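You operate a simulated robot arm through the tools that you are given. There is no shell and no other tool.

You are at the controls of a simulated robot arm. One attempt, no reset.

## Task
Measure the yarn on the green bobbin by unwinding it; stand it in the bay marked short or long.
Fine: press reset once before unwinding; knob back to free.

The check looks at the end state, three seconds after you hand in, the way a careful person would. Anything else that was tipped, shoved, dropped, spilled or broken makes it a failure.

## Robot
A 6-joint arm with a two-finger parallel gripper, fixed in place. Base frame: the origin is at the foot of the arm, x ahead of it, y to its left, z up; the work surface is at about z = 800. Lengths are in mm, angles in rad, forces in N, time in s.
With the tool pointing down near the work surface it reaches from about 240 to 640 mm from the base axis. Its first joint turns from -1.152 to 1.152 rad. Payload 2.7 kg.
The tool frame sits at the grasp point between the pads (the TCP): z along the fingers, y along the line on which they close. The tips reach 23 mm beyond it. Largest opening 94 mm; finger width 38, thickness 10; the body of the gripper, 54 by 96 mm, starts 39 mm behind the TCP.
Orientation is that of the tool frame in the base frame, as a unit quaternion [x, y, z, w]. With the fingers straight down and closing along the base's y, the tool's x points along the base's -x, its y along +y and its z along -z.

## Interface
- The arm moves only by the tool move_arm. Its argument "increments" is a list of rows, each a list of 7 numbers: the shift along the tool's x, y, z in mm, then the turn, a rotation vector about the tool's x, y, z in rad, then the closure, from 0 (fully open) to 1 (shut). In form: [[dx, dy, dz, rx, ry, rz, jaw], ...]. A call has 1 to 20 rows; each row shifts and turns the commanded pose from where the row before left it, along the tool's axes as they then stand. Rows are played at 5 a second. More than 50 mm and 0.15 rad between two rows, or a gripper value outside its range, and nothing of the call is played. Where a pose cannot be reached the arm comes as near as it can. A force on the tool above 40 N (or 10 N above the force at the start of the call, whichever is more), or a blocked arm, ends the call early, and 0.2 s more pass. Each finger travels about 45 mm/s and halts on what it meets, pressing with about 41 N; the grip force reading is that of the motor and also rises with nothing between the fingers. The clock runs only during rows and for 0.2 s after the last one: add rows that do not move to give the fingers time. It gives the time, the measured TCP pose, the force on the tool (base axes), the opening and the grip force at its end, in the units of the frame above (readings bear some noise), with the torque about the TCP (base axes, N m) and any sound that the robot's microphone picked up.
- Cameras (640 x 400 px; columns grow to the right, rows downward): "scene" is fixed at [74.6, -427.3, 1416.5]; the picture's right is [0.80, -0.60, 0.00], its down [-0.27, -0.36, -0.89] and it looks along [0.53, 0.72, -0.45] (base axes); focal length 310 px, centre (320, 200). "wrist" rides on the gripper at [87, 16, -74] in the tool frame; the picture's right is [-0.18, 0.98, 0.00], its down [-0.58, -0.11, -0.81] and it looks along [-0.79, -0.15, 0.59] (tool axes); focal length 243 px, centre (320, 200). There is no depth. A picture from a camera that has moved, and an enlarged one, comes with that camera's place and axes in the base frame and with its lens.
- grab_frame(camera): a new picture of that camera. It takes no simulated time.
- inspect(camera, box): a new picture of the part [left, top, right, bottom] of that camera's present view, enlarged. It takes no simulated time.
- job_done(): hands the job in; it is judged then, once.

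Places have to be worked out from the pictures, the camera data and where the tool is seen. Open the gripper and draw the arm clear of the work before you hand the job in, unless the task says otherwise.

The tools are called as a command line: name --pt "numbers of a row" for each row, then --argument value for the rest, lists and objects as JSON in quotes. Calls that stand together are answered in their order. move_arm: Moves the arm, as the interface text tells. Its arguments: {"type":"object","properties":{"increments":{"type":"array"}},"required":["increments"]} The other tools are called the same way: grab_frame (camera) takes a picture; inspect (camera, box) takes an enlarged picture of a part of a camera's view; job_done () hands the job in.

At the start:

```text
time: 0.0
eef_pos: [315.7, 220.1, 1197.0]
tool_rot: [-0.002, 1.0, -0.001, 0.0]
contact_force: [0.3, 0.3, 1.2]
ft_torque: [0.01, -0.02, -0.02]
grip_width: 94.1
gripper_force: 0.0
```

scene: 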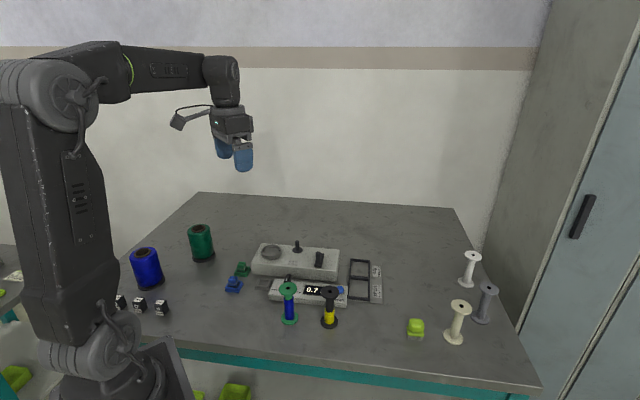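
wrist: 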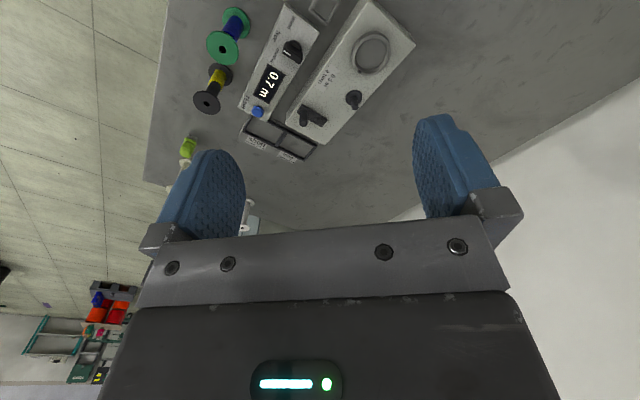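

I'll begin by looking closely at the scene: the counter, winder, bays and bobbins.

inspect --camera "scene" --box '[220, 220, 400, 340]'

inspect --camera "wrist" --box '[170, 0, 430, 170]'

inspect --camera "scene" --box '[100, 200, 320, 340]'

inspect --camera "scene" --box '[330, 230, 530, 360]'

```text
3.33 times, centred on (310, 280) of scene
camera zoom: at [74.6, -427.3, 1416.5], right [0.8, -0.6, 0.0], down [-0.27, -0.36, -0.89], along [0.53, 0.72, -0.45], focal length 1034 px, centre (353, -67)
```

zoom: 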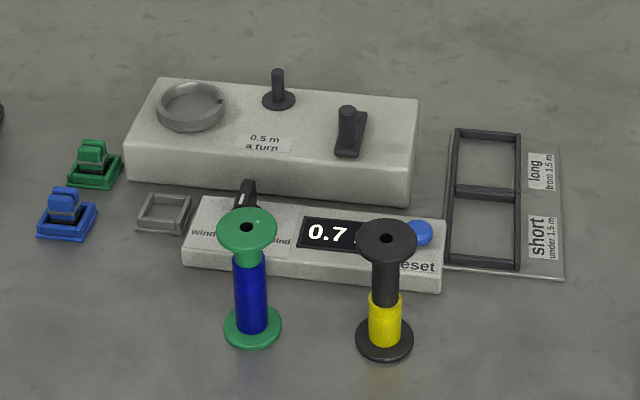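

```text
2.35 times, centred on (300, 85) of wrist
camera zoom: at [228.3, 234.8, 1272.0], right [0.18, 0.98, 0.0], down [0.58, -0.11, 0.81], along [0.79, -0.15, -0.59], focal length 571 px, centre (367, 471)
```

zoom: 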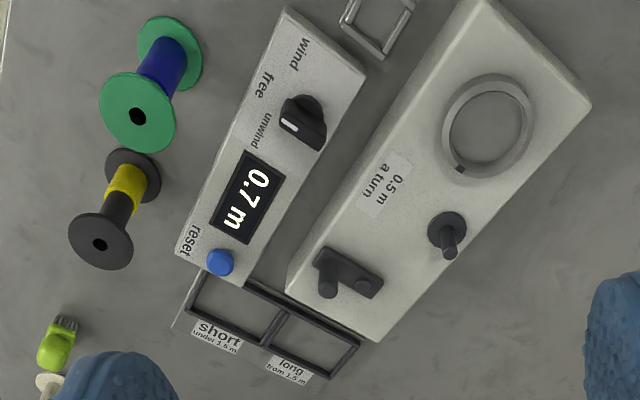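

```text
2.86 times, centred on (210, 270) of scene
camera zoom: at [74.6, -427.3, 1416.5], right [0.8, -0.6, 0.0], down [-0.27, -0.36, -0.89], along [0.53, 0.72, -0.45], focal length 886 px, centre (634, 0)
```

zoom: 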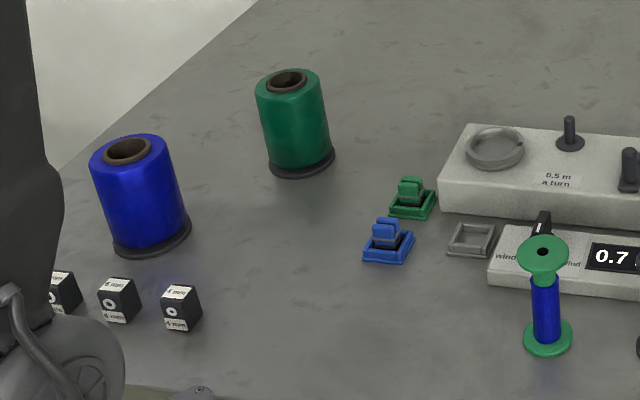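

```text
3.08 times, centred on (430, 295) of scene
camera zoom: at [74.6, -427.3, 1416.5], right [0.8, -0.6, 0.0], down [-0.27, -0.36, -0.89], along [0.53, 0.72, -0.45], focal length 955 px, centre (-18, -92)
```

zoom: 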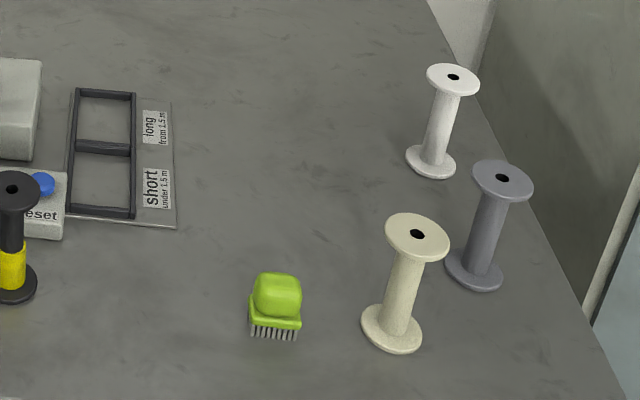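

Table geometry: the green bobbin stands at about (350, 66), the counter runs from about (340, 156) to (490, 9), and the winder is behind it. I'll lower the open hand to about z 1010 over free space, to look at the mechanisms from nearer.

move_arm --pt "4 -17 45 0 0 0 0" --pt "4 -17 45 0 0 0 0" --pt "4 -17 45 0 0 0 0" --pt "4 -17 45 0 0 0 0" --pt "0 0 0 0 0 0 0"

grab_frame --camera "wrist"

grab_frame --camera "scene"

```text
time: 1.2
eef_pos: [297.6, 150.9, 1016.5]
tool_rot: [-0.001, 1.0, 0.001, 0.001]
contact_force: [0.2, 0.6, 1.0]
ft_torque: [0.05, 0.0, -0.01]
grip_width: 93.9
gripper_force: 0.1
```

```text
taken
camera wrist: at [210.9, 166.0, 1090.7], right [0.18, 0.98, 0.0], down [0.58, -0.11, 0.81], along [0.79, -0.15, -0.59], focal length 243 px, centre (320, 200)
```

wrist: 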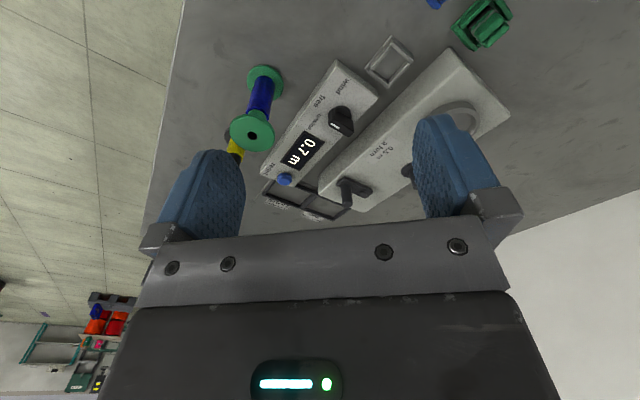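

```text
taken
```

scene: 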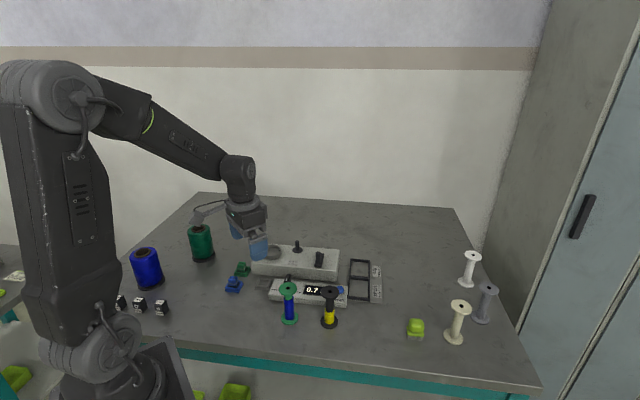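

The wrist view (its "down" points up in the world) shows the knob, the button and the bays; I enlarge it to read the knob, labels, winder and small clips.

inspect --camera "wrist" --box '[220, 40, 400, 220]'

inspect --camera "wrist" --box '[330, 0, 530, 130]'

inspect --camera "scene" --box '[255, 230, 345, 290]'

inspect --camera "scene" --box '[110, 240, 260, 330]'

```text
2.22 times, centred on (310, 130) of wrist
camera zoom: at [210.9, 166.0, 1090.7], right [0.18, 0.98, 0.0], down [0.58, -0.11, 0.81], along [0.79, -0.15, -0.59], focal length 539 px, centre (342, 356)
```

zoom: 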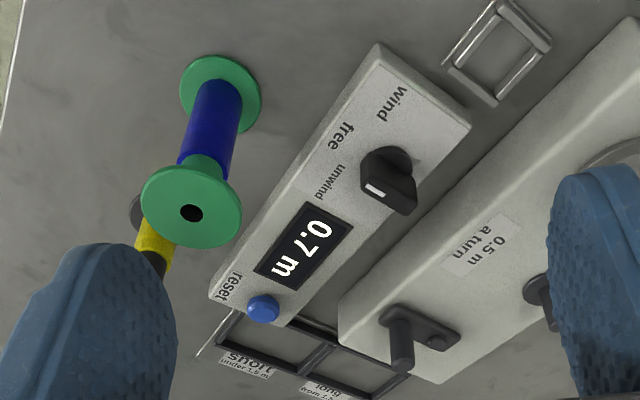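

```text
3.08 times, centred on (430, 65) of wrist
camera zoom: at [210.9, 166.0, 1090.7], right [0.18, 0.98, 0.0], down [0.58, -0.11, 0.81], along [0.79, -0.15, -0.59], focal length 746 px, centre (-18, 615)
```

zoom: 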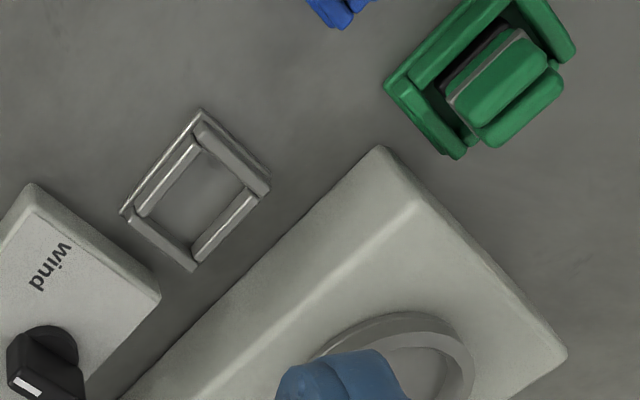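

```text
6.67 times, centred on (300, 260) of scene
camera zoom: at [74.6, -427.3, 1416.5], right [0.8, -0.6, 0.0], down [-0.27, -0.36, -0.89], along [0.53, 0.72, -0.45], focal length 2068 px, centre (453, -200)
```

zoom: 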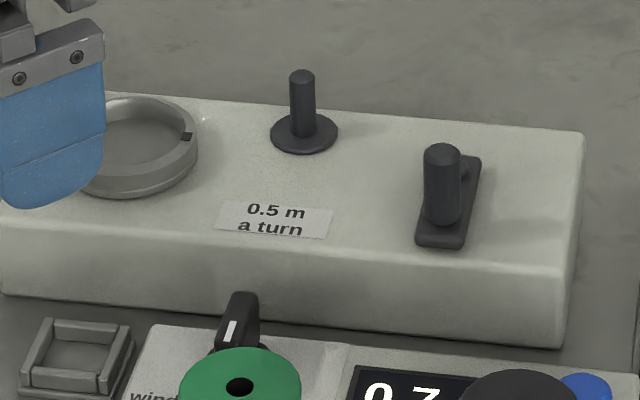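

```text
4.27 times, centred on (185, 285) of scene
camera zoom: at [74.6, -427.3, 1416.5], right [0.8, -0.6, 0.0], down [-0.27, -0.36, -0.89], along [0.53, 0.72, -0.45], focal length 1324 px, centre (896, -163)
```

zoom: 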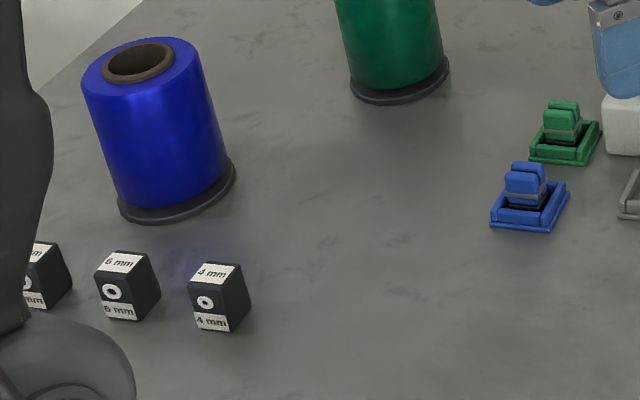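

The knob's white mark faces the front ("free"), the display reads 0.7, and the winder has a ring, a spindle and a crank. I move over the winder at z about 976 (well above everything there) to measure spindle and crank.

move_arm --pt "-40 15 13 0 0 0 0" --pt "-40 15 13 0 0 0 0" --pt "-40 14 13 0 0 0 0" --pt "0 0 0 0 0 0 0"

grab_frame --camera "wrist"

inspect --camera "wrist" --box '[160, 0, 460, 190]'

inspect --camera "scene" --box '[255, 230, 385, 310]'

```text
time: 2.2
eef_pos: [418.6, 192.7, 978.8]
tool_rot: [-0.001, 1.0, 0.0, 0.0]
contact_force: [-0.4, -0.7, 0.5]
ft_torque: [0.02, 0.03, 0.03]
grip_width: 94.0
gripper_force: 0.0
```

```text
taken
camera wrist: at [332.8, 208.0, 1052.4], right [0.18, 0.98, 0.0], down [0.58, -0.11, 0.81], along [0.79, -0.15, -0.59], focal length 243 px, centre (320, 200)
```

wrist: 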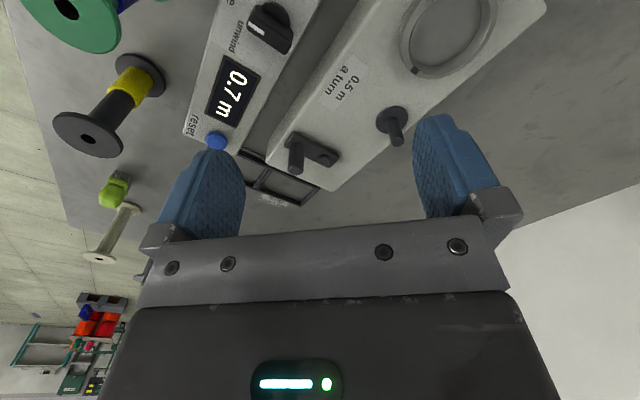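

```text
2.11 times, centred on (310, 95) of wrist
camera zoom: at [332.8, 208.0, 1052.4], right [0.18, 0.98, 0.0], down [0.58, -0.11, 0.81], along [0.79, -0.15, -0.59], focal length 511 px, centre (341, 421)
```

zoom: 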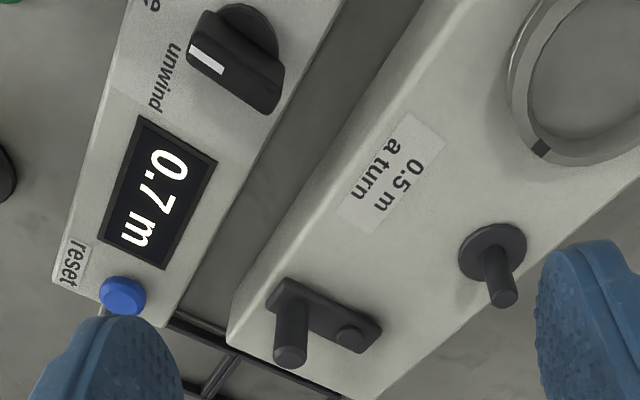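

```text
4.92 times, centred on (320, 270) of scene
camera zoom: at [74.6, -427.3, 1416.5], right [0.8, -0.6, 0.0], down [-0.27, -0.36, -0.89], along [0.53, 0.72, -0.45], focal length 1528 px, centre (320, -145)
```

zoom: 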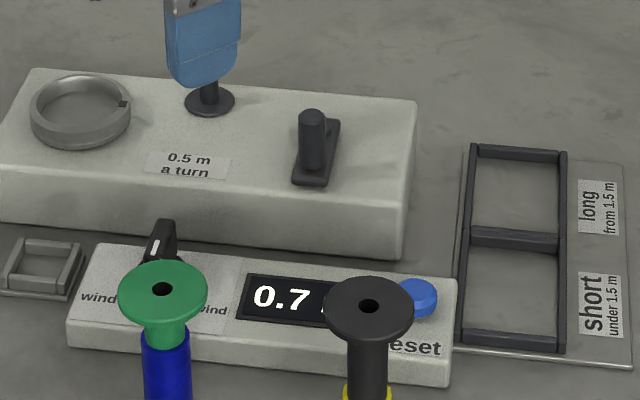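

Triangulating: spindle axis ≈ (497, 253) with top z ≈ 871 and disc z ≈ 838; crank handle ≈ (503, 152) top z ≈ 885 with pivot ≈ (534, 175); reset button ≈ (500, 51, 824); bobbin top ≈ (353, 70, 895). I zoom in on the pin, the knob and the bobbin hole to compare sizes before handling anything.

inspect --camera "wrist" --box '[350, 80, 440, 150]'

inspect --camera "wrist" --box '[210, 0, 310, 65]'

inspect --camera "scene" --box '[268, 272, 312, 332]'

inspect --camera "wrist" --box '[260, 110, 360, 190]'

```text
5.71 times, centred on (395, 115) of wrist
camera zoom: at [332.8, 208.0, 1052.4], right [0.18, 0.98, 0.0], down [0.58, -0.11, 0.81], along [0.79, -0.15, -0.59], focal length 1386 px, centre (-109, 686)
```

zoom: 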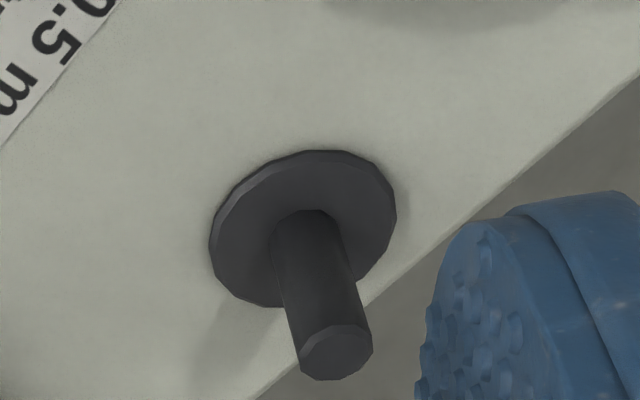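

```text
6.15 times, centred on (260, 32) of wrist
camera zoom: at [332.8, 208.0, 1052.4], right [0.18, 0.98, 0.0], down [0.58, -0.11, 0.81], along [0.79, -0.15, -0.59], focal length 1493 px, centre (689, 1231)
```

zoom: 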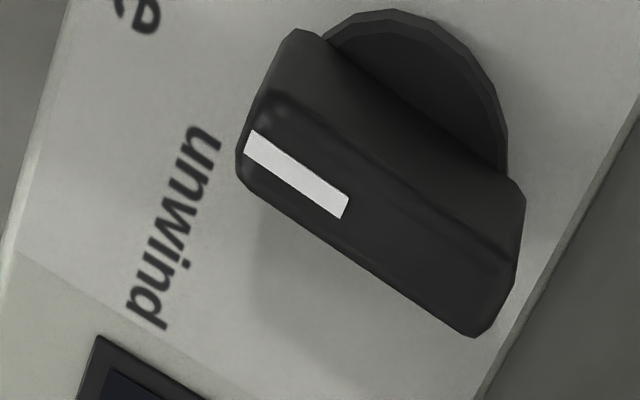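

```text
6.67 times, centred on (290, 302) of scene
camera zoom: at [74.6, -427.3, 1416.5], right [0.8, -0.6, 0.0], down [-0.27, -0.36, -0.89], along [0.53, 0.72, -0.45], focal length 2068 px, centre (520, -480)
```

zoom: 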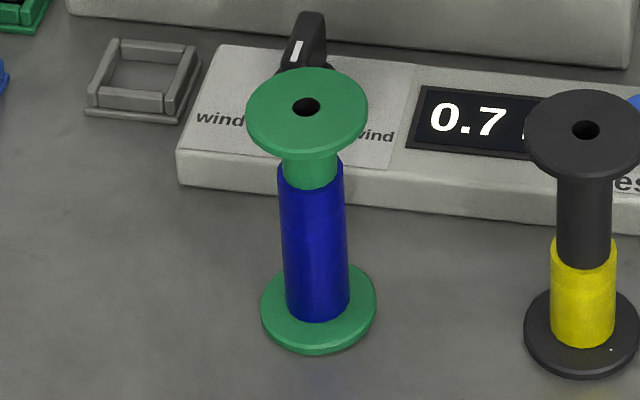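

```text
5.00 times, centred on (310, 150) of wrist
camera zoom: at [332.8, 208.0, 1052.4], right [0.18, 0.98, 0.0], down [0.58, -0.11, 0.81], along [0.79, -0.15, -0.59], focal length 1213 px, centre (370, 450)
```

zoom: 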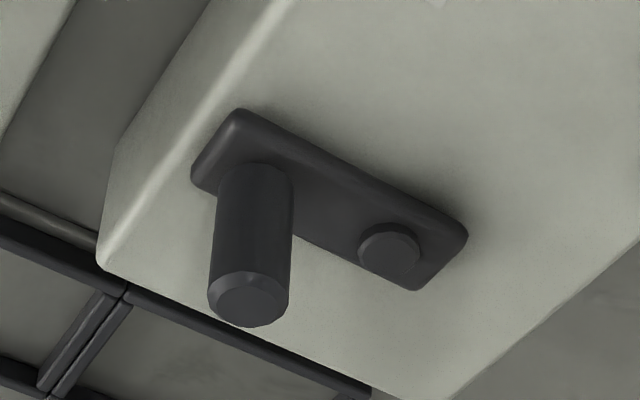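

The pin looks about 12 mm across, while the bobbin's hole looks about 10 mm, so I want a closer measurement of the hole and the knob before choosing how to seat the bobbin.

inspect --camera "scene" --box '[278, 278, 302, 296]'

inspect --camera "scene" --box '[286, 236, 310, 254]'

inspect --camera "scene" --box '[276, 308, 304, 329]'

inspect --camera "scene" --box '[440, 290, 480, 350]'

```text
16.00 times, centred on (290, 287) of scene
camera zoom: at [74.6, -427.3, 1416.5], right [0.8, -0.6, 0.0], down [-0.27, -0.36, -0.89], along [0.53, 0.72, -0.45], focal length 4964 px, centre (800, -1192)
```

zoom: 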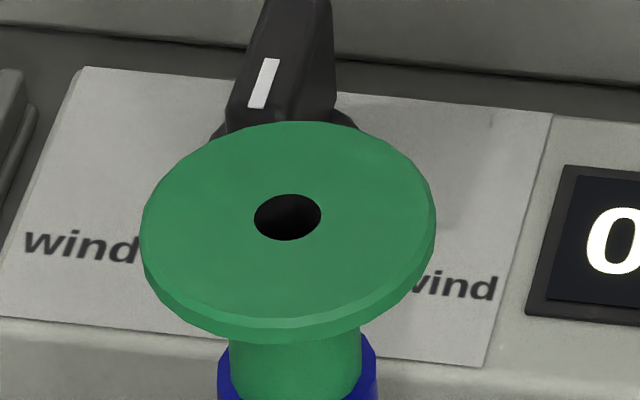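

```text
16.00 times, centred on (298, 245) of scene
camera zoom: at [74.6, -427.3, 1416.5], right [0.8, -0.6, 0.0], down [-0.27, -0.36, -0.89], along [0.53, 0.72, -0.45], focal length 4964 px, centre (672, -520)
```

zoom: 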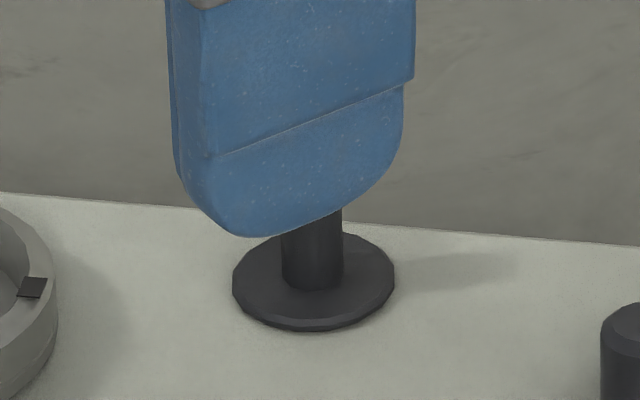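

```text
16.00 times, centred on (290, 318) of scene
camera zoom: at [74.6, -427.3, 1416.5], right [0.8, -0.6, 0.0], down [-0.27, -0.36, -0.89], along [0.53, 0.72, -0.45], focal length 4964 px, centre (800, -1696)
```

zoom: 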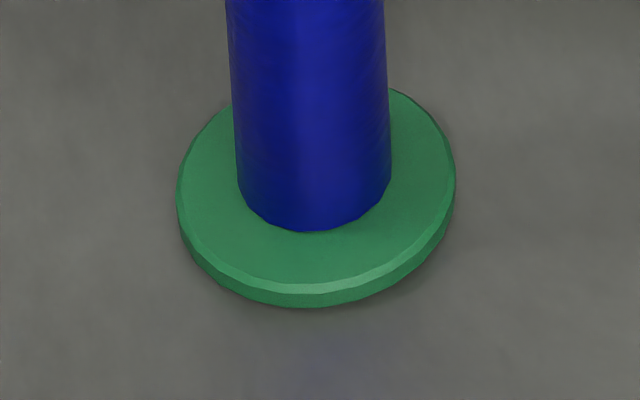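

```text
6.67 times, centred on (460, 320) of scene
camera zoom: at [74.6, -427.3, 1416.5], right [0.8, -0.6, 0.0], down [-0.27, -0.36, -0.89], along [0.53, 0.72, -0.45], focal length 2068 px, centre (-613, -600)
```

zoom: 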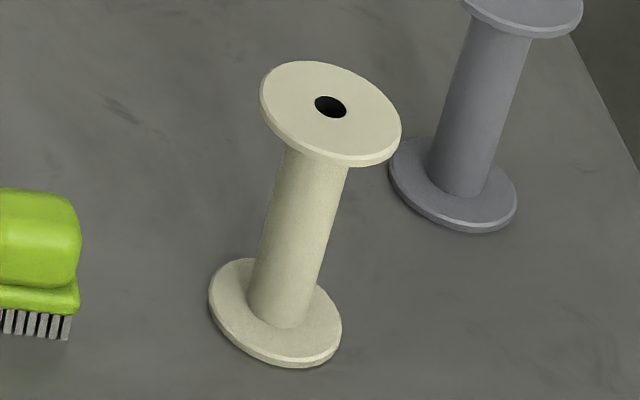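

The bobbin flange is 44 mm with about a 10 mm visible hole; the pin is about 12 mm, so the bore is probably wider from below. I move above the green bobbin at z about 955 to centre on it precisely.

move_arm --pt "21.9 -40.9 8 0 0 0 0" --pt "21.9 -40.9 8 0 0 0 0" --pt "21.8 -40.9 8 0 0 0 0" --pt "0 0 0 0 0 0 0" --pt "0 0 0 0 0 0 0"

grab_frame --camera "wrist"

inspect --camera "wrist" --box '[240, 40, 400, 200]'

inspect --camera "scene" --box '[240, 230, 340, 330]'

```text
time: 3.4
eef_pos: [354.5, 68.6, 955.8]
tool_rot: [-0.001, 1.0, 0.001, 0.0]
contact_force: [0.1, -0.4, 0.2]
ft_torque: [0.0, -0.02, -0.01]
grip_width: 94.2
gripper_force: 0.0
```

```text
taken
camera wrist: at [268.3, 85.3, 1030.0], right [0.18, 0.98, 0.0], down [0.58, -0.11, 0.81], along [0.79, -0.15, -0.59], focal length 243 px, centre (320, 200)
```

wrist: 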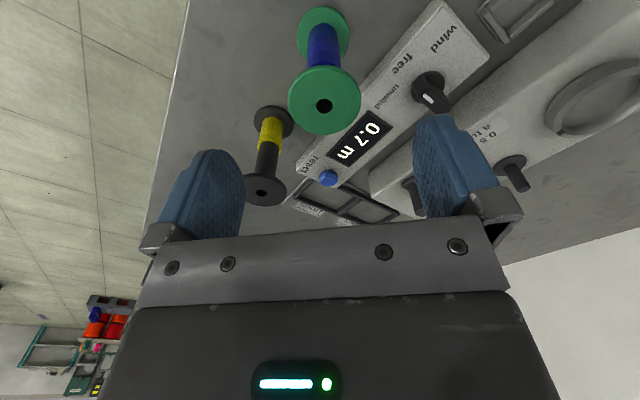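

```text
2.50 times, centred on (320, 120) of wrist
camera zoom: at [268.3, 85.3, 1030.0], right [0.18, 0.98, 0.0], down [0.58, -0.11, 0.81], along [0.79, -0.15, -0.59], focal length 606 px, centre (320, 400)
```

zoom: 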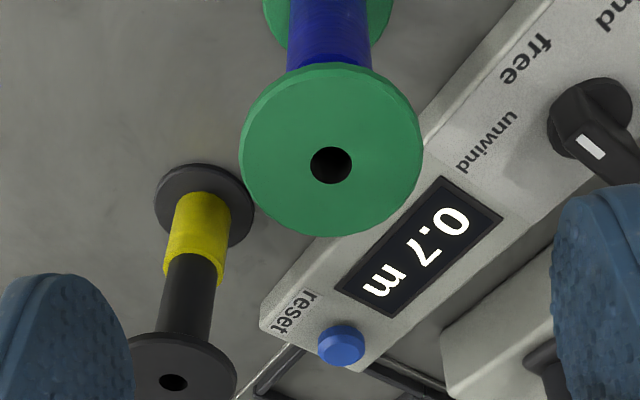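

```text
4.00 times, centred on (290, 280) of scene
camera zoom: at [74.6, -427.3, 1416.5], right [0.8, -0.6, 0.0], down [-0.27, -0.36, -0.89], along [0.53, 0.72, -0.45], focal length 1241 px, centre (440, -120)
```

zoom: 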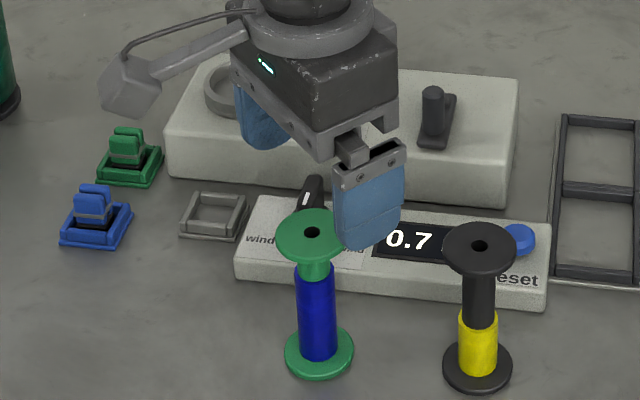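

The hole triangulates to (353.6, 71.7), top z ≈ 895.5, and the TCP is within 3 mm of it. I centre, lower so the pads straddle the top flange (TCP z ≈ 889), and close slowly.

move_arm --pt "0.9 3.1 0 0 0 0 0" --pt "0 0 34 0 0 0 0" --pt "0 0 33 0 0 0 0" --pt "0 0 0 0 0 0 0"

grab_frame --camera "wrist"

inspect --camera "scene" --box '[240, 230, 340, 330]'

```text
time: 4.4
eef_pos: [353.5, 74.9, 886.9]
tool_rot: [-0.002, 1.0, 0.0, 0.001]
contact_force: [-0.3, 0.5, -0.1]
ft_torque: [0.0, -0.02, -0.01]
grip_width: 93.9
gripper_force: 0.1
```

```text
taken
camera wrist: at [266.4, 90.4, 962.0], right [0.18, 0.98, 0.0], down [0.58, -0.11, 0.81], along [0.79, -0.15, -0.59], focal length 243 px, centre (320, 200)
```

wrist: 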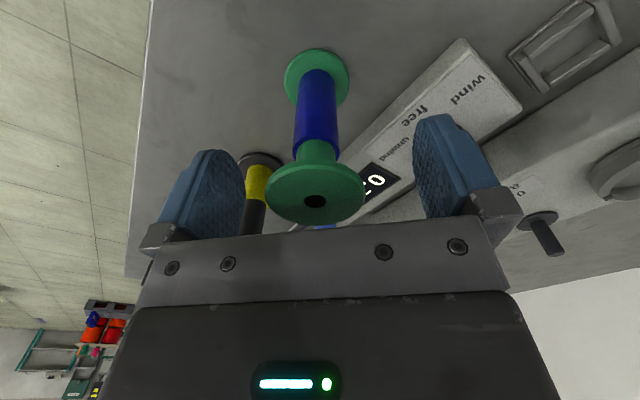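

```text
4.00 times, centred on (290, 280) of scene
camera zoom: at [74.6, -427.3, 1416.5], right [0.8, -0.6, 0.0], down [-0.27, -0.36, -0.89], along [0.53, 0.72, -0.45], focal length 1241 px, centre (440, -120)
```

zoom: 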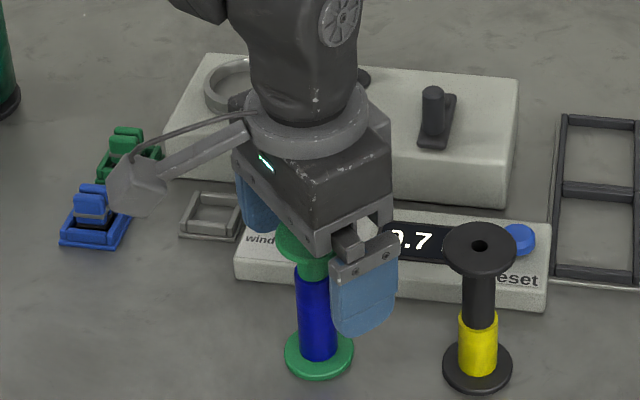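

The hole appears about 2 mm to the −y side of the TCP, so I shift that much and then close on the flange.

move_arm --pt "-0.8 -2.3 0 0 0 0 0" --pt "0 0 0 0 0 0 0.3" --pt "0 0 0 0 0 0 0.5" --pt "0 0 0 0 0 0 0.6" --pt "0 0 0 0 0 0 0.6" --pt "0 0 0 0 0 0 0.6"

grab_frame --camera "wrist"

```text
time: 5.8
eef_pos: [354.0, 71.5, 887.4]
tool_rot: [-0.001, 1.0, 0.001, 0.0]
contact_force: [-0.3, 0.3, -0.7]
ft_torque: [0.01, 0.05, -0.02]
grip_width: 42.5
gripper_force: 41.0
```

```text
taken
camera wrist: at [266.8, 88.3, 962.7], right [0.18, 0.98, 0.0], down [0.58, -0.11, 0.81], along [0.79, -0.15, -0.59], focal length 243 px, centre (320, 200)
```

wrist: 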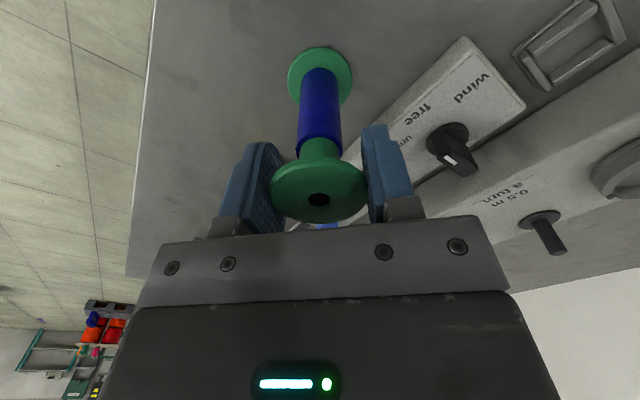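

The flange is held (42.5 mm, 41 N). I lift straight up about 113 mm so the bottom clears the knob, the pin and the crank.

move_arm --pt "0 0 -10 0 0 0 0.6" --pt "0 0 -25 0 0 0 0.6" --pt "0 0 -40 0 0 0 0.6" --pt "0 0 -38 0 0 0 0.6" --pt "0 0 0 0 0 0 0.6"

grab_frame --camera "wrist"

inspect --camera "scene" --box '[230, 200, 350, 320]'

```text
time: 7.0
eef_pos: [353.0, 72.6, 1002.4]
tool_rot: [-0.001, 1.0, 0.0, -0.001]
contact_force: [-1.0, -0.5, 0.1]
ft_torque: [0.04, 0.01, -0.01]
grip_width: 42.5
gripper_force: 41.1
```

```text
taken
camera wrist: at [266.5, 88.4, 1076.4], right [0.18, 0.98, 0.0], down [0.58, -0.11, 0.81], along [0.79, -0.15, -0.59], focal length 243 px, centre (320, 200)
```

wrist: 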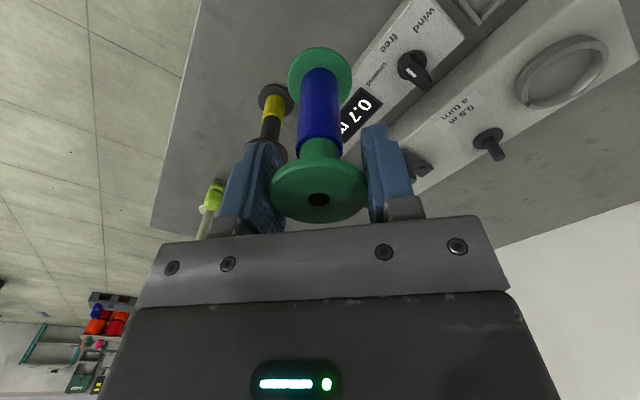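

```text
3.33 times, centred on (290, 260) of scene
camera zoom: at [74.6, -427.3, 1416.5], right [0.8, -0.6, 0.0], down [-0.27, -0.36, -0.89], along [0.53, 0.72, -0.45], focal length 1034 px, centre (420, 0)
```

zoom: 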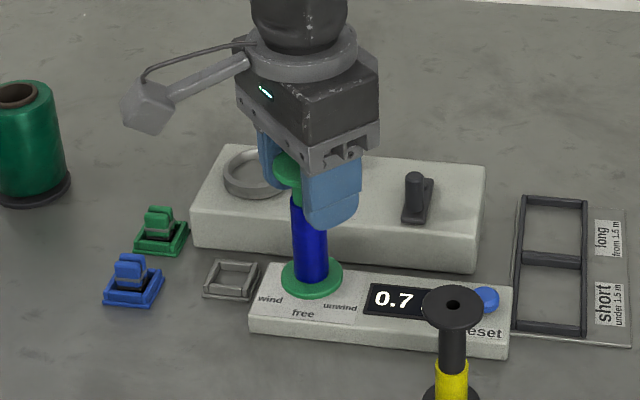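

The bobbin hangs vertical in the grip, and its bottom is about 87 mm below the TCP. I carry it level over to above the spindle at about (498, 254), with its bottom at about z 913.

move_arm --pt "-24.1 30.4 0 0 0 0 0.6" --pt "-24.1 30.4 0 0 0 0 0.6" --pt "-24.1 30.4 0 0 0 0 0.6" --pt "-24.1 30.4 0 0 0 0 0.6" --pt "-24.1 30.4 0 0 0 0 0.6" --pt "-24.1 30.3 0 0 0 0 0.6" --pt "0 0 0 0 0 0 0.6" --pt "0 0 0 0 0 0 0.6"

grab_frame --camera "wrist"

inspect --camera "scene" --box '[268, 210, 328, 255]'

```text
time: 8.8
eef_pos: [497.3, 253.4, 1001.2]
tool_rot: [-0.001, 1.0, 0.0, -0.001]
contact_force: [0.5, 0.7, -0.9]
ft_torque: [0.01, 0.0, -0.01]
grip_width: 41.9
gripper_force: 40.8
```

```text
taken
camera wrist: at [411.5, 270.2, 1074.8], right [0.18, 0.98, 0.0], down [0.58, -0.11, 0.81], along [0.79, -0.15, -0.59], focal length 243 px, centre (320, 200)
```

wrist: 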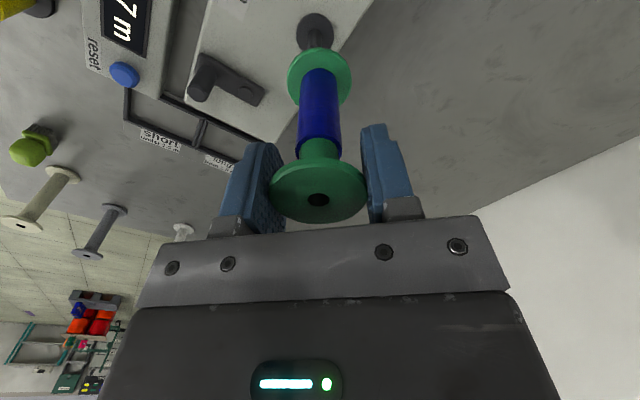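

```text
8.89 times, centred on (298, 232) of scene
camera zoom: at [74.6, -427.3, 1416.5], right [0.8, -0.6, 0.0], down [-0.27, -0.36, -0.89], along [0.53, 0.72, -0.45], focal length 2758 px, centre (516, -89)
```

zoom: 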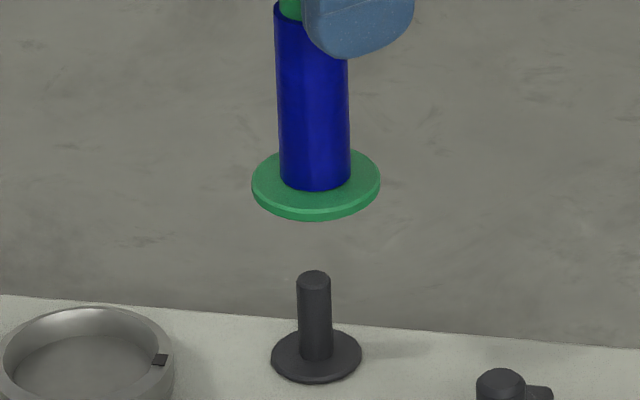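

In the scene view the flange centre is about 2 mm to the right of the pin's vertical line. I zoom both cameras in for a careful alignment measurement.

inspect --camera "wrist" --box '[260, 0, 380, 120]'

inspect --camera "wrist" --box '[260, 130, 380, 230]'

inspect --camera "scene" --box '[282, 224, 314, 256]'

```text
3.33 times, centred on (320, 60) of wrist
camera zoom: at [411.5, 270.2, 1074.8], right [0.18, 0.98, 0.0], down [0.58, -0.11, 0.81], along [0.79, -0.15, -0.59], focal length 809 px, centre (320, 667)
```

zoom: 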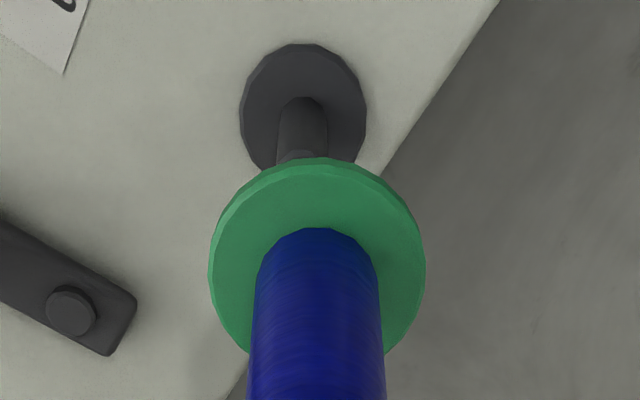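

```text
4.00 times, centred on (320, 180) of wrist
camera zoom: at [411.5, 270.2, 1074.8], right [0.18, 0.98, 0.0], down [0.58, -0.11, 0.81], along [0.79, -0.15, -0.59], focal length 970 px, centre (320, 280)
```

zoom: 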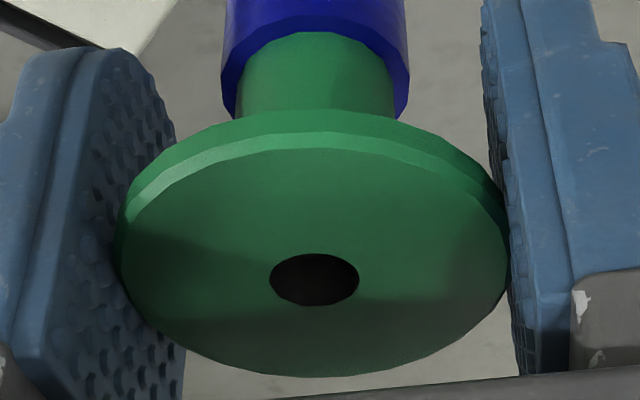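

```text
12.50 times, centred on (298, 240) of scene
camera zoom: at [74.6, -427.3, 1416.5], right [0.8, -0.6, 0.0], down [-0.27, -0.36, -0.89], along [0.53, 0.72, -0.45], focal length 3878 px, centre (595, -300)
```

zoom: 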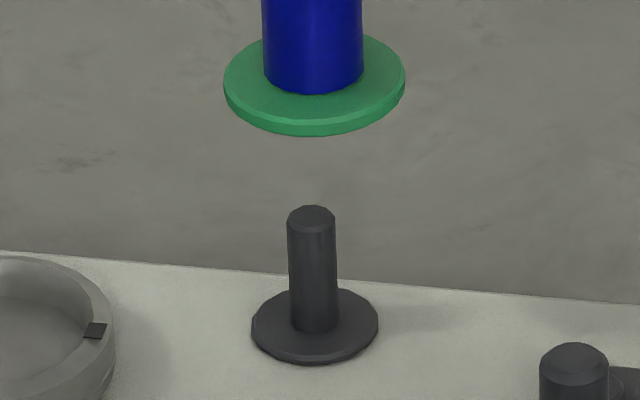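

Combining both cameras' lateral errors (scene: 1.9 mm too far right; wrist: pin 3.6 mm to the left), the bobbin needs to move about (−4.5, −2.8) mm. I apply that and lower 25 mm, still above the pin, then re-measure.

move_arm --pt "4.5 -2.8 0 0 0 0 0.6" --pt "0 0 15 0 0 0 0.6" --pt "0 0 10 0 0 0 0.6" --pt "0 0 0 0 0 0 0.6" --pt "0 0 0 0 0 0 0.6"

inspect --camera "wrist" --box '[260, 0, 380, 120]'

inspect --camera "wrist" --box '[260, 130, 380, 230]'

inspect --camera "scene" --box '[282, 224, 314, 256]'

```text
time: 10.0
eef_pos: [492.8, 250.6, 977.0]
tool_rot: [-0.001, 1.0, 0.0, 0.0]
contact_force: [-0.6, 0.1, -0.9]
ft_torque: [0.01, -0.03, -0.01]
grip_width: 42.4
gripper_force: 40.8
```

```text
3.33 times, centred on (320, 60) of wrist
camera zoom: at [405.8, 267.1, 1049.9], right [0.18, 0.98, 0.0], down [0.58, -0.11, 0.81], along [0.79, -0.15, -0.59], focal length 809 px, centre (320, 667)
```

zoom: 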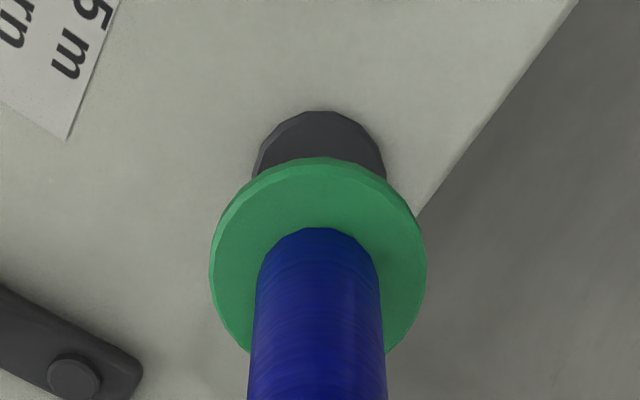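

```text
4.00 times, centred on (320, 180) of wrist
camera zoom: at [405.8, 267.1, 1049.9], right [0.18, 0.98, 0.0], down [0.58, -0.11, 0.81], along [0.79, -0.15, -0.59], focal length 970 px, centre (320, 280)
```

zoom: 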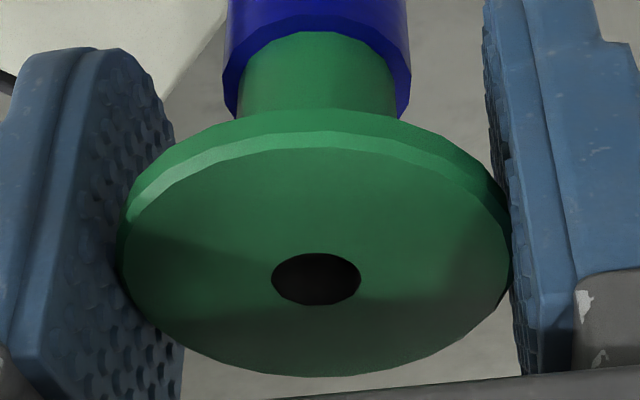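

```text
12.50 times, centred on (298, 240) of scene
camera zoom: at [74.6, -427.3, 1416.5], right [0.8, -0.6, 0.0], down [-0.27, -0.36, -0.89], along [0.53, 0.72, -0.45], focal length 3878 px, centre (595, -300)
```

zoom: 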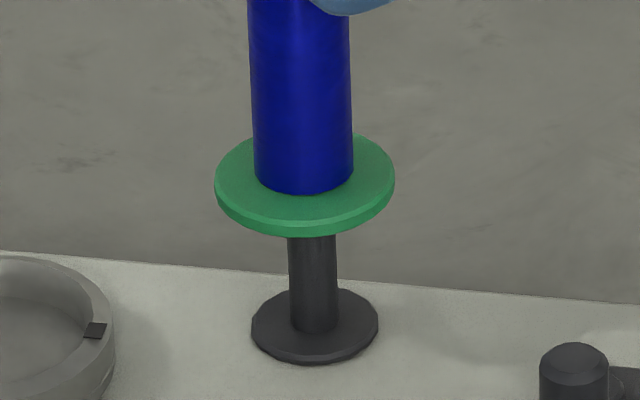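

The wrist lateral error is now ≈0.2 mm, while the scene view says the bobbin is about 1.5 mm too far left. I check that with a tighter zoom before correcting.

inspect --camera "scene" --box '[286, 232, 310, 256]'

inspect --camera "wrist" --box '[285, 10, 355, 70]'

```text
16.00 times, centred on (298, 244) of scene
camera zoom: at [74.6, -427.3, 1416.5], right [0.8, -0.6, 0.0], down [-0.27, -0.36, -0.89], along [0.53, 0.72, -0.45], focal length 4964 px, centre (672, -504)
```

zoom: 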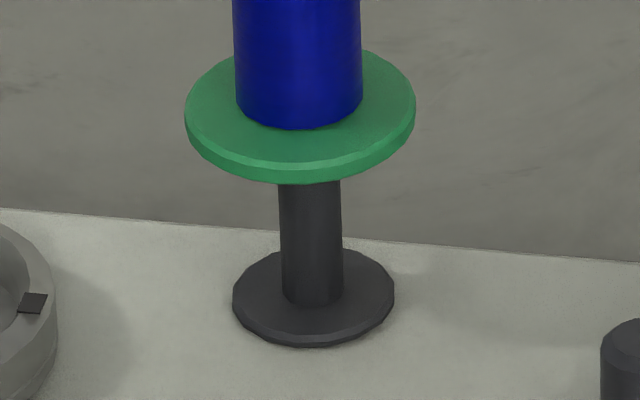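

```text
6.67 times, centred on (320, 40) of wrist
camera zoom: at [405.8, 267.1, 1049.9], right [0.18, 0.98, 0.0], down [0.58, -0.11, 0.81], along [0.79, -0.15, -0.59], focal length 1618 px, centre (320, 1267)
```

zoom: 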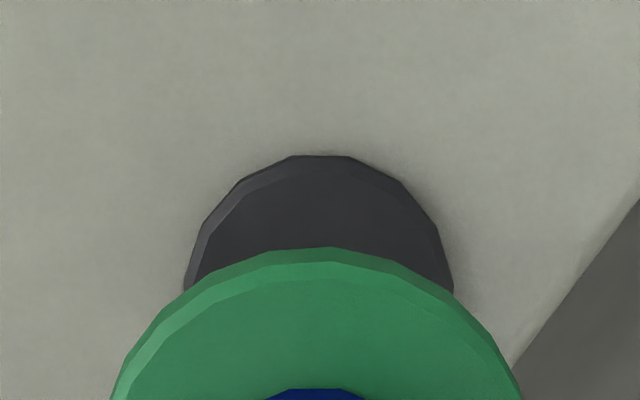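

Refined: the bobbin needs about +1.4 mm in x and nothing in y. I shift, then lower gently in small rows while watching the force as the pin top (≈ 10 mm below the bobbin) is reached.

move_arm --pt "-1.4 -0.1 0 0 0 0 0.6" --pt "0 0 3 0 0 0 0.6" --pt "0 0 3 0 0 0 0.6" --pt "0 0 0 0 0 0 0.6"

inspect --camera "scene" --box '[286, 232, 310, 256]'

inspect --camera "wrist" --box '[260, 0, 380, 120]'

```text
time: 11.0
eef_pos: [493.0, 252.7, 970.5]
tool_rot: [-0.001, 1.0, 0.0, 0.001]
contact_force: [-0.2, -0.2, -0.2]
ft_torque: [-0.01, -0.01, 0.0]
grip_width: 42.5
gripper_force: 41.2
```

```text
16.00 times, centred on (298, 244) of scene
camera zoom: at [74.6, -427.3, 1416.5], right [0.8, -0.6, 0.0], down [-0.27, -0.36, -0.89], along [0.53, 0.72, -0.45], focal length 4964 px, centre (672, -504)
```

zoom: 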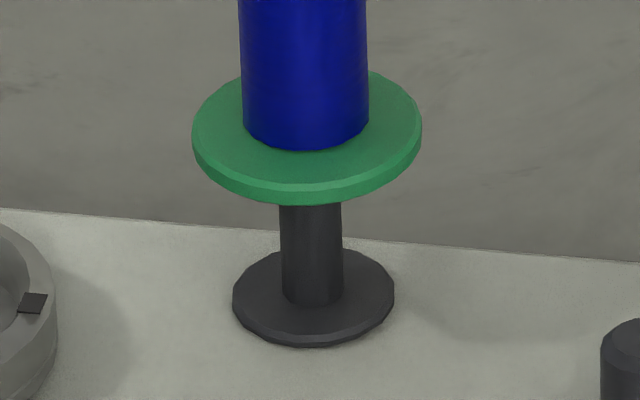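

```text
3.33 times, centred on (320, 60) of wrist
camera zoom: at [407.6, 267.8, 1044.0], right [0.18, 0.98, 0.0], down [0.58, -0.11, 0.81], along [0.79, -0.15, -0.59], focal length 809 px, centre (320, 667)
```

zoom: 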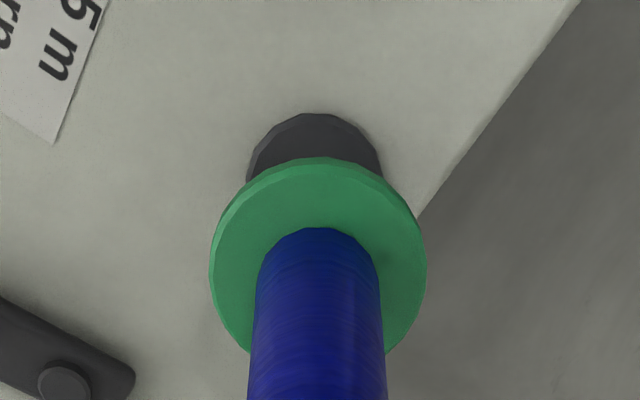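

The scene line is now aligned, but the wrist view shows the pin about 1.1 mm to the left, so I correct by (−0.7, −1.0) and re-check.

move_arm --pt "0.7 -1.0 0 0 0 0 0.6" --pt "0 0 0 0 0 0 0.6" --pt "0 0 0 0 0 0 0.6"

inspect --camera "scene" --box '[286, 232, 310, 256]'

inspect --camera "wrist" --box '[260, 0, 380, 120]'

```text
time: 11.8
eef_pos: [493.2, 250.2, 969.1]
tool_rot: [-0.001, 1.0, 0.0, 0.0]
contact_force: [0.2, -0.6, -0.7]
ft_torque: [-0.01, 0.04, -0.03]
grip_width: 42.7
gripper_force: 41.8
```

```text
16.00 times, centred on (298, 244) of scene
camera zoom: at [74.6, -427.3, 1416.5], right [0.8, -0.6, 0.0], down [-0.27, -0.36, -0.89], along [0.53, 0.72, -0.45], focal length 4964 px, centre (672, -504)
```

zoom: 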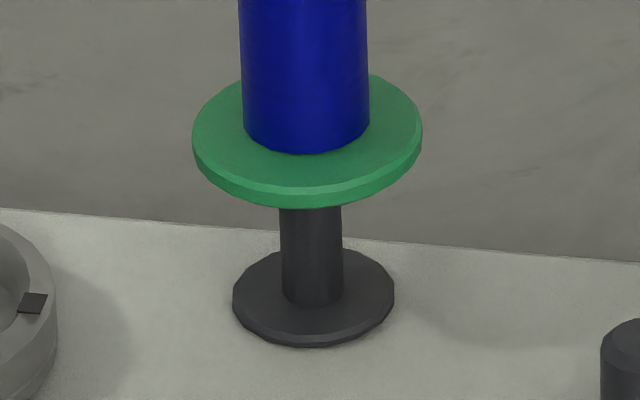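

```text
3.33 times, centred on (320, 60) of wrist
camera zoom: at [407.0, 266.9, 1044.0], right [0.18, 0.98, 0.0], down [0.58, -0.11, 0.81], along [0.79, -0.15, -0.59], focal length 809 px, centre (320, 667)
```

zoom: 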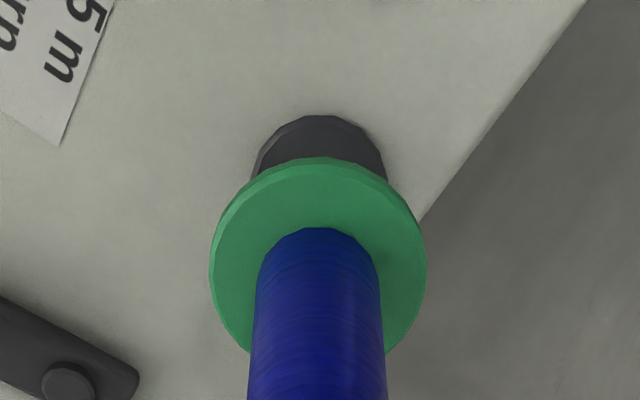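

Both views now agree within about 0.2 mm. I lower in 3 mm rows and watch for contact force.

move_arm --pt "0 0 3 0 0 0 0.6" --pt "0 0 3 0 0 0 0.6" --pt "0 0 3 0 0 0 0.6" --pt "0 0 3 0 0 0 0.6"

inspect --camera "scene" --box '[282, 224, 314, 256]'

grab_frame --camera "wrist"

```text
time: 12.7
eef_pos: [494.9, 250.8, 966.4]
tool_rot: [0.0, 1.0, 0.002, 0.004]
contact_force: [0.5, -0.4, 3.4]
ft_torque: [0.02, 0.03, 0.05]
grip_width: 42.1
gripper_force: 40.5
stopped in row 4: the force on the tool passed its limit at 44 N (the readings are from after the stop); the commanded pose is now the measured one
```

```text
12.50 times, centred on (298, 240) of scene
camera zoom: at [74.5, -427.3, 1416.5], right [0.8, -0.6, 0.0], down [-0.27, -0.36, -0.89], along [0.53, 0.72, -0.45], focal length 3878 px, centre (595, -300)
```

zoom: 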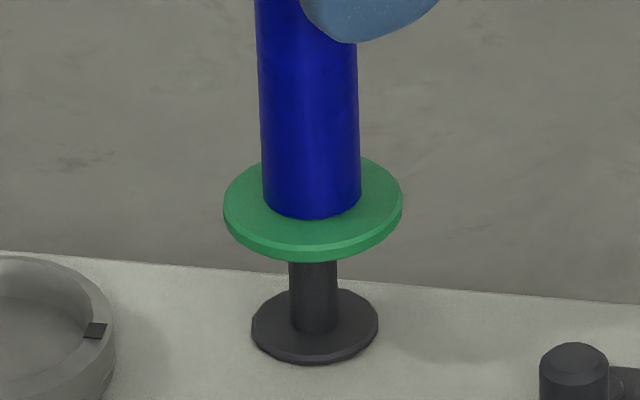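

```text
taken
camera wrist: at [407.6, 267.2, 1040.7], right [0.18, 0.98, 0.01], down [0.57, -0.11, 0.81], along [0.8, -0.14, -0.58], focal length 243 px, centre (320, 200)
```

wrist: 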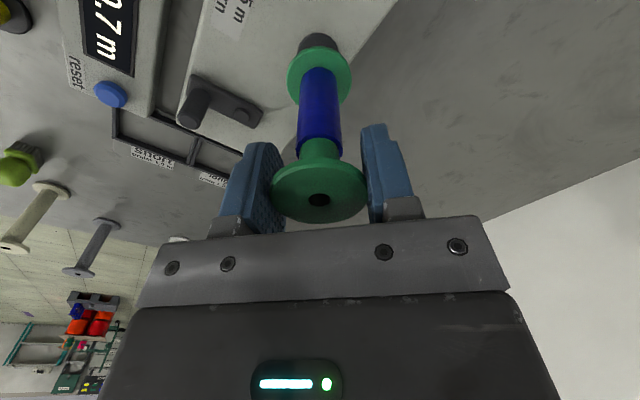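

It touched down on the pin top (contact at TCP z ≈ 967) without entering, and nothing slipped. I raise 5 mm to unload, then examine the hole and re-measure alignment.

move_arm --pt "0 0 -5 0 0 0 0.6" --pt "0 0 0 0 0 0 0.6" --pt "0 0 0 0 0 0 0.6"

inspect --camera "scene" --box '[286, 232, 310, 256]'

inspect --camera "wrist" --box '[260, 0, 380, 120]'

inspect --camera "wrist" --box '[300, 185, 340, 215]'

```text
time: 13.5
eef_pos: [493.8, 251.0, 971.1]
tool_rot: [-0.001, 1.0, 0.001, 0.004]
contact_force: [1.2, 0.7, -0.9]
ft_torque: [0.01, -0.01, -0.02]
grip_width: 41.9
gripper_force: 40.7
```

```text
16.00 times, centred on (298, 244) of scene
camera zoom: at [74.6, -427.3, 1416.5], right [0.8, -0.6, 0.0], down [-0.27, -0.36, -0.89], along [0.53, 0.72, -0.45], focal length 4964 px, centre (672, -504)
```

zoom: 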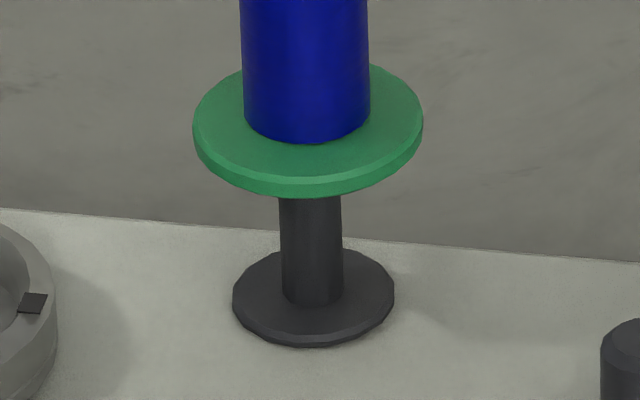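

```text
3.33 times, centred on (320, 60) of wrist
camera zoom: at [407.3, 267.0, 1045.0], right [0.18, 0.98, 0.0], down [0.58, -0.11, 0.81], along [0.8, -0.15, -0.59], focal length 809 px, centre (320, 667)
```

zoom: 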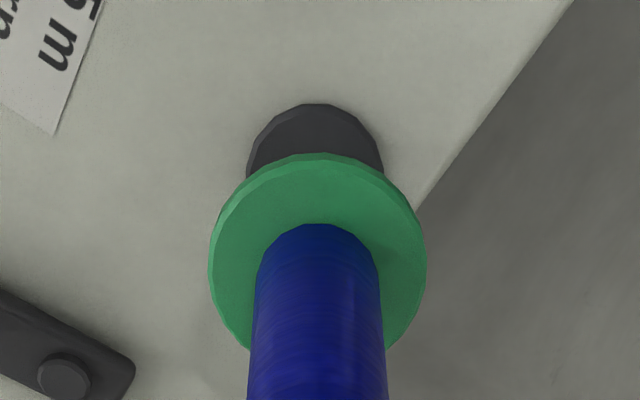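

```text
13.33 times, centred on (320, 200) of wrist
camera zoom: at [407.3, 267.0, 1045.0], right [0.18, 0.98, 0.0], down [0.58, -0.11, 0.81], along [0.8, -0.15, -0.59], focal length 3235 px, centre (320, 200)
```

zoom: 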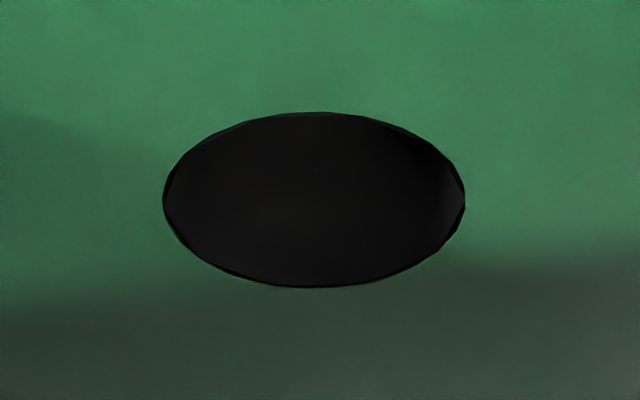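

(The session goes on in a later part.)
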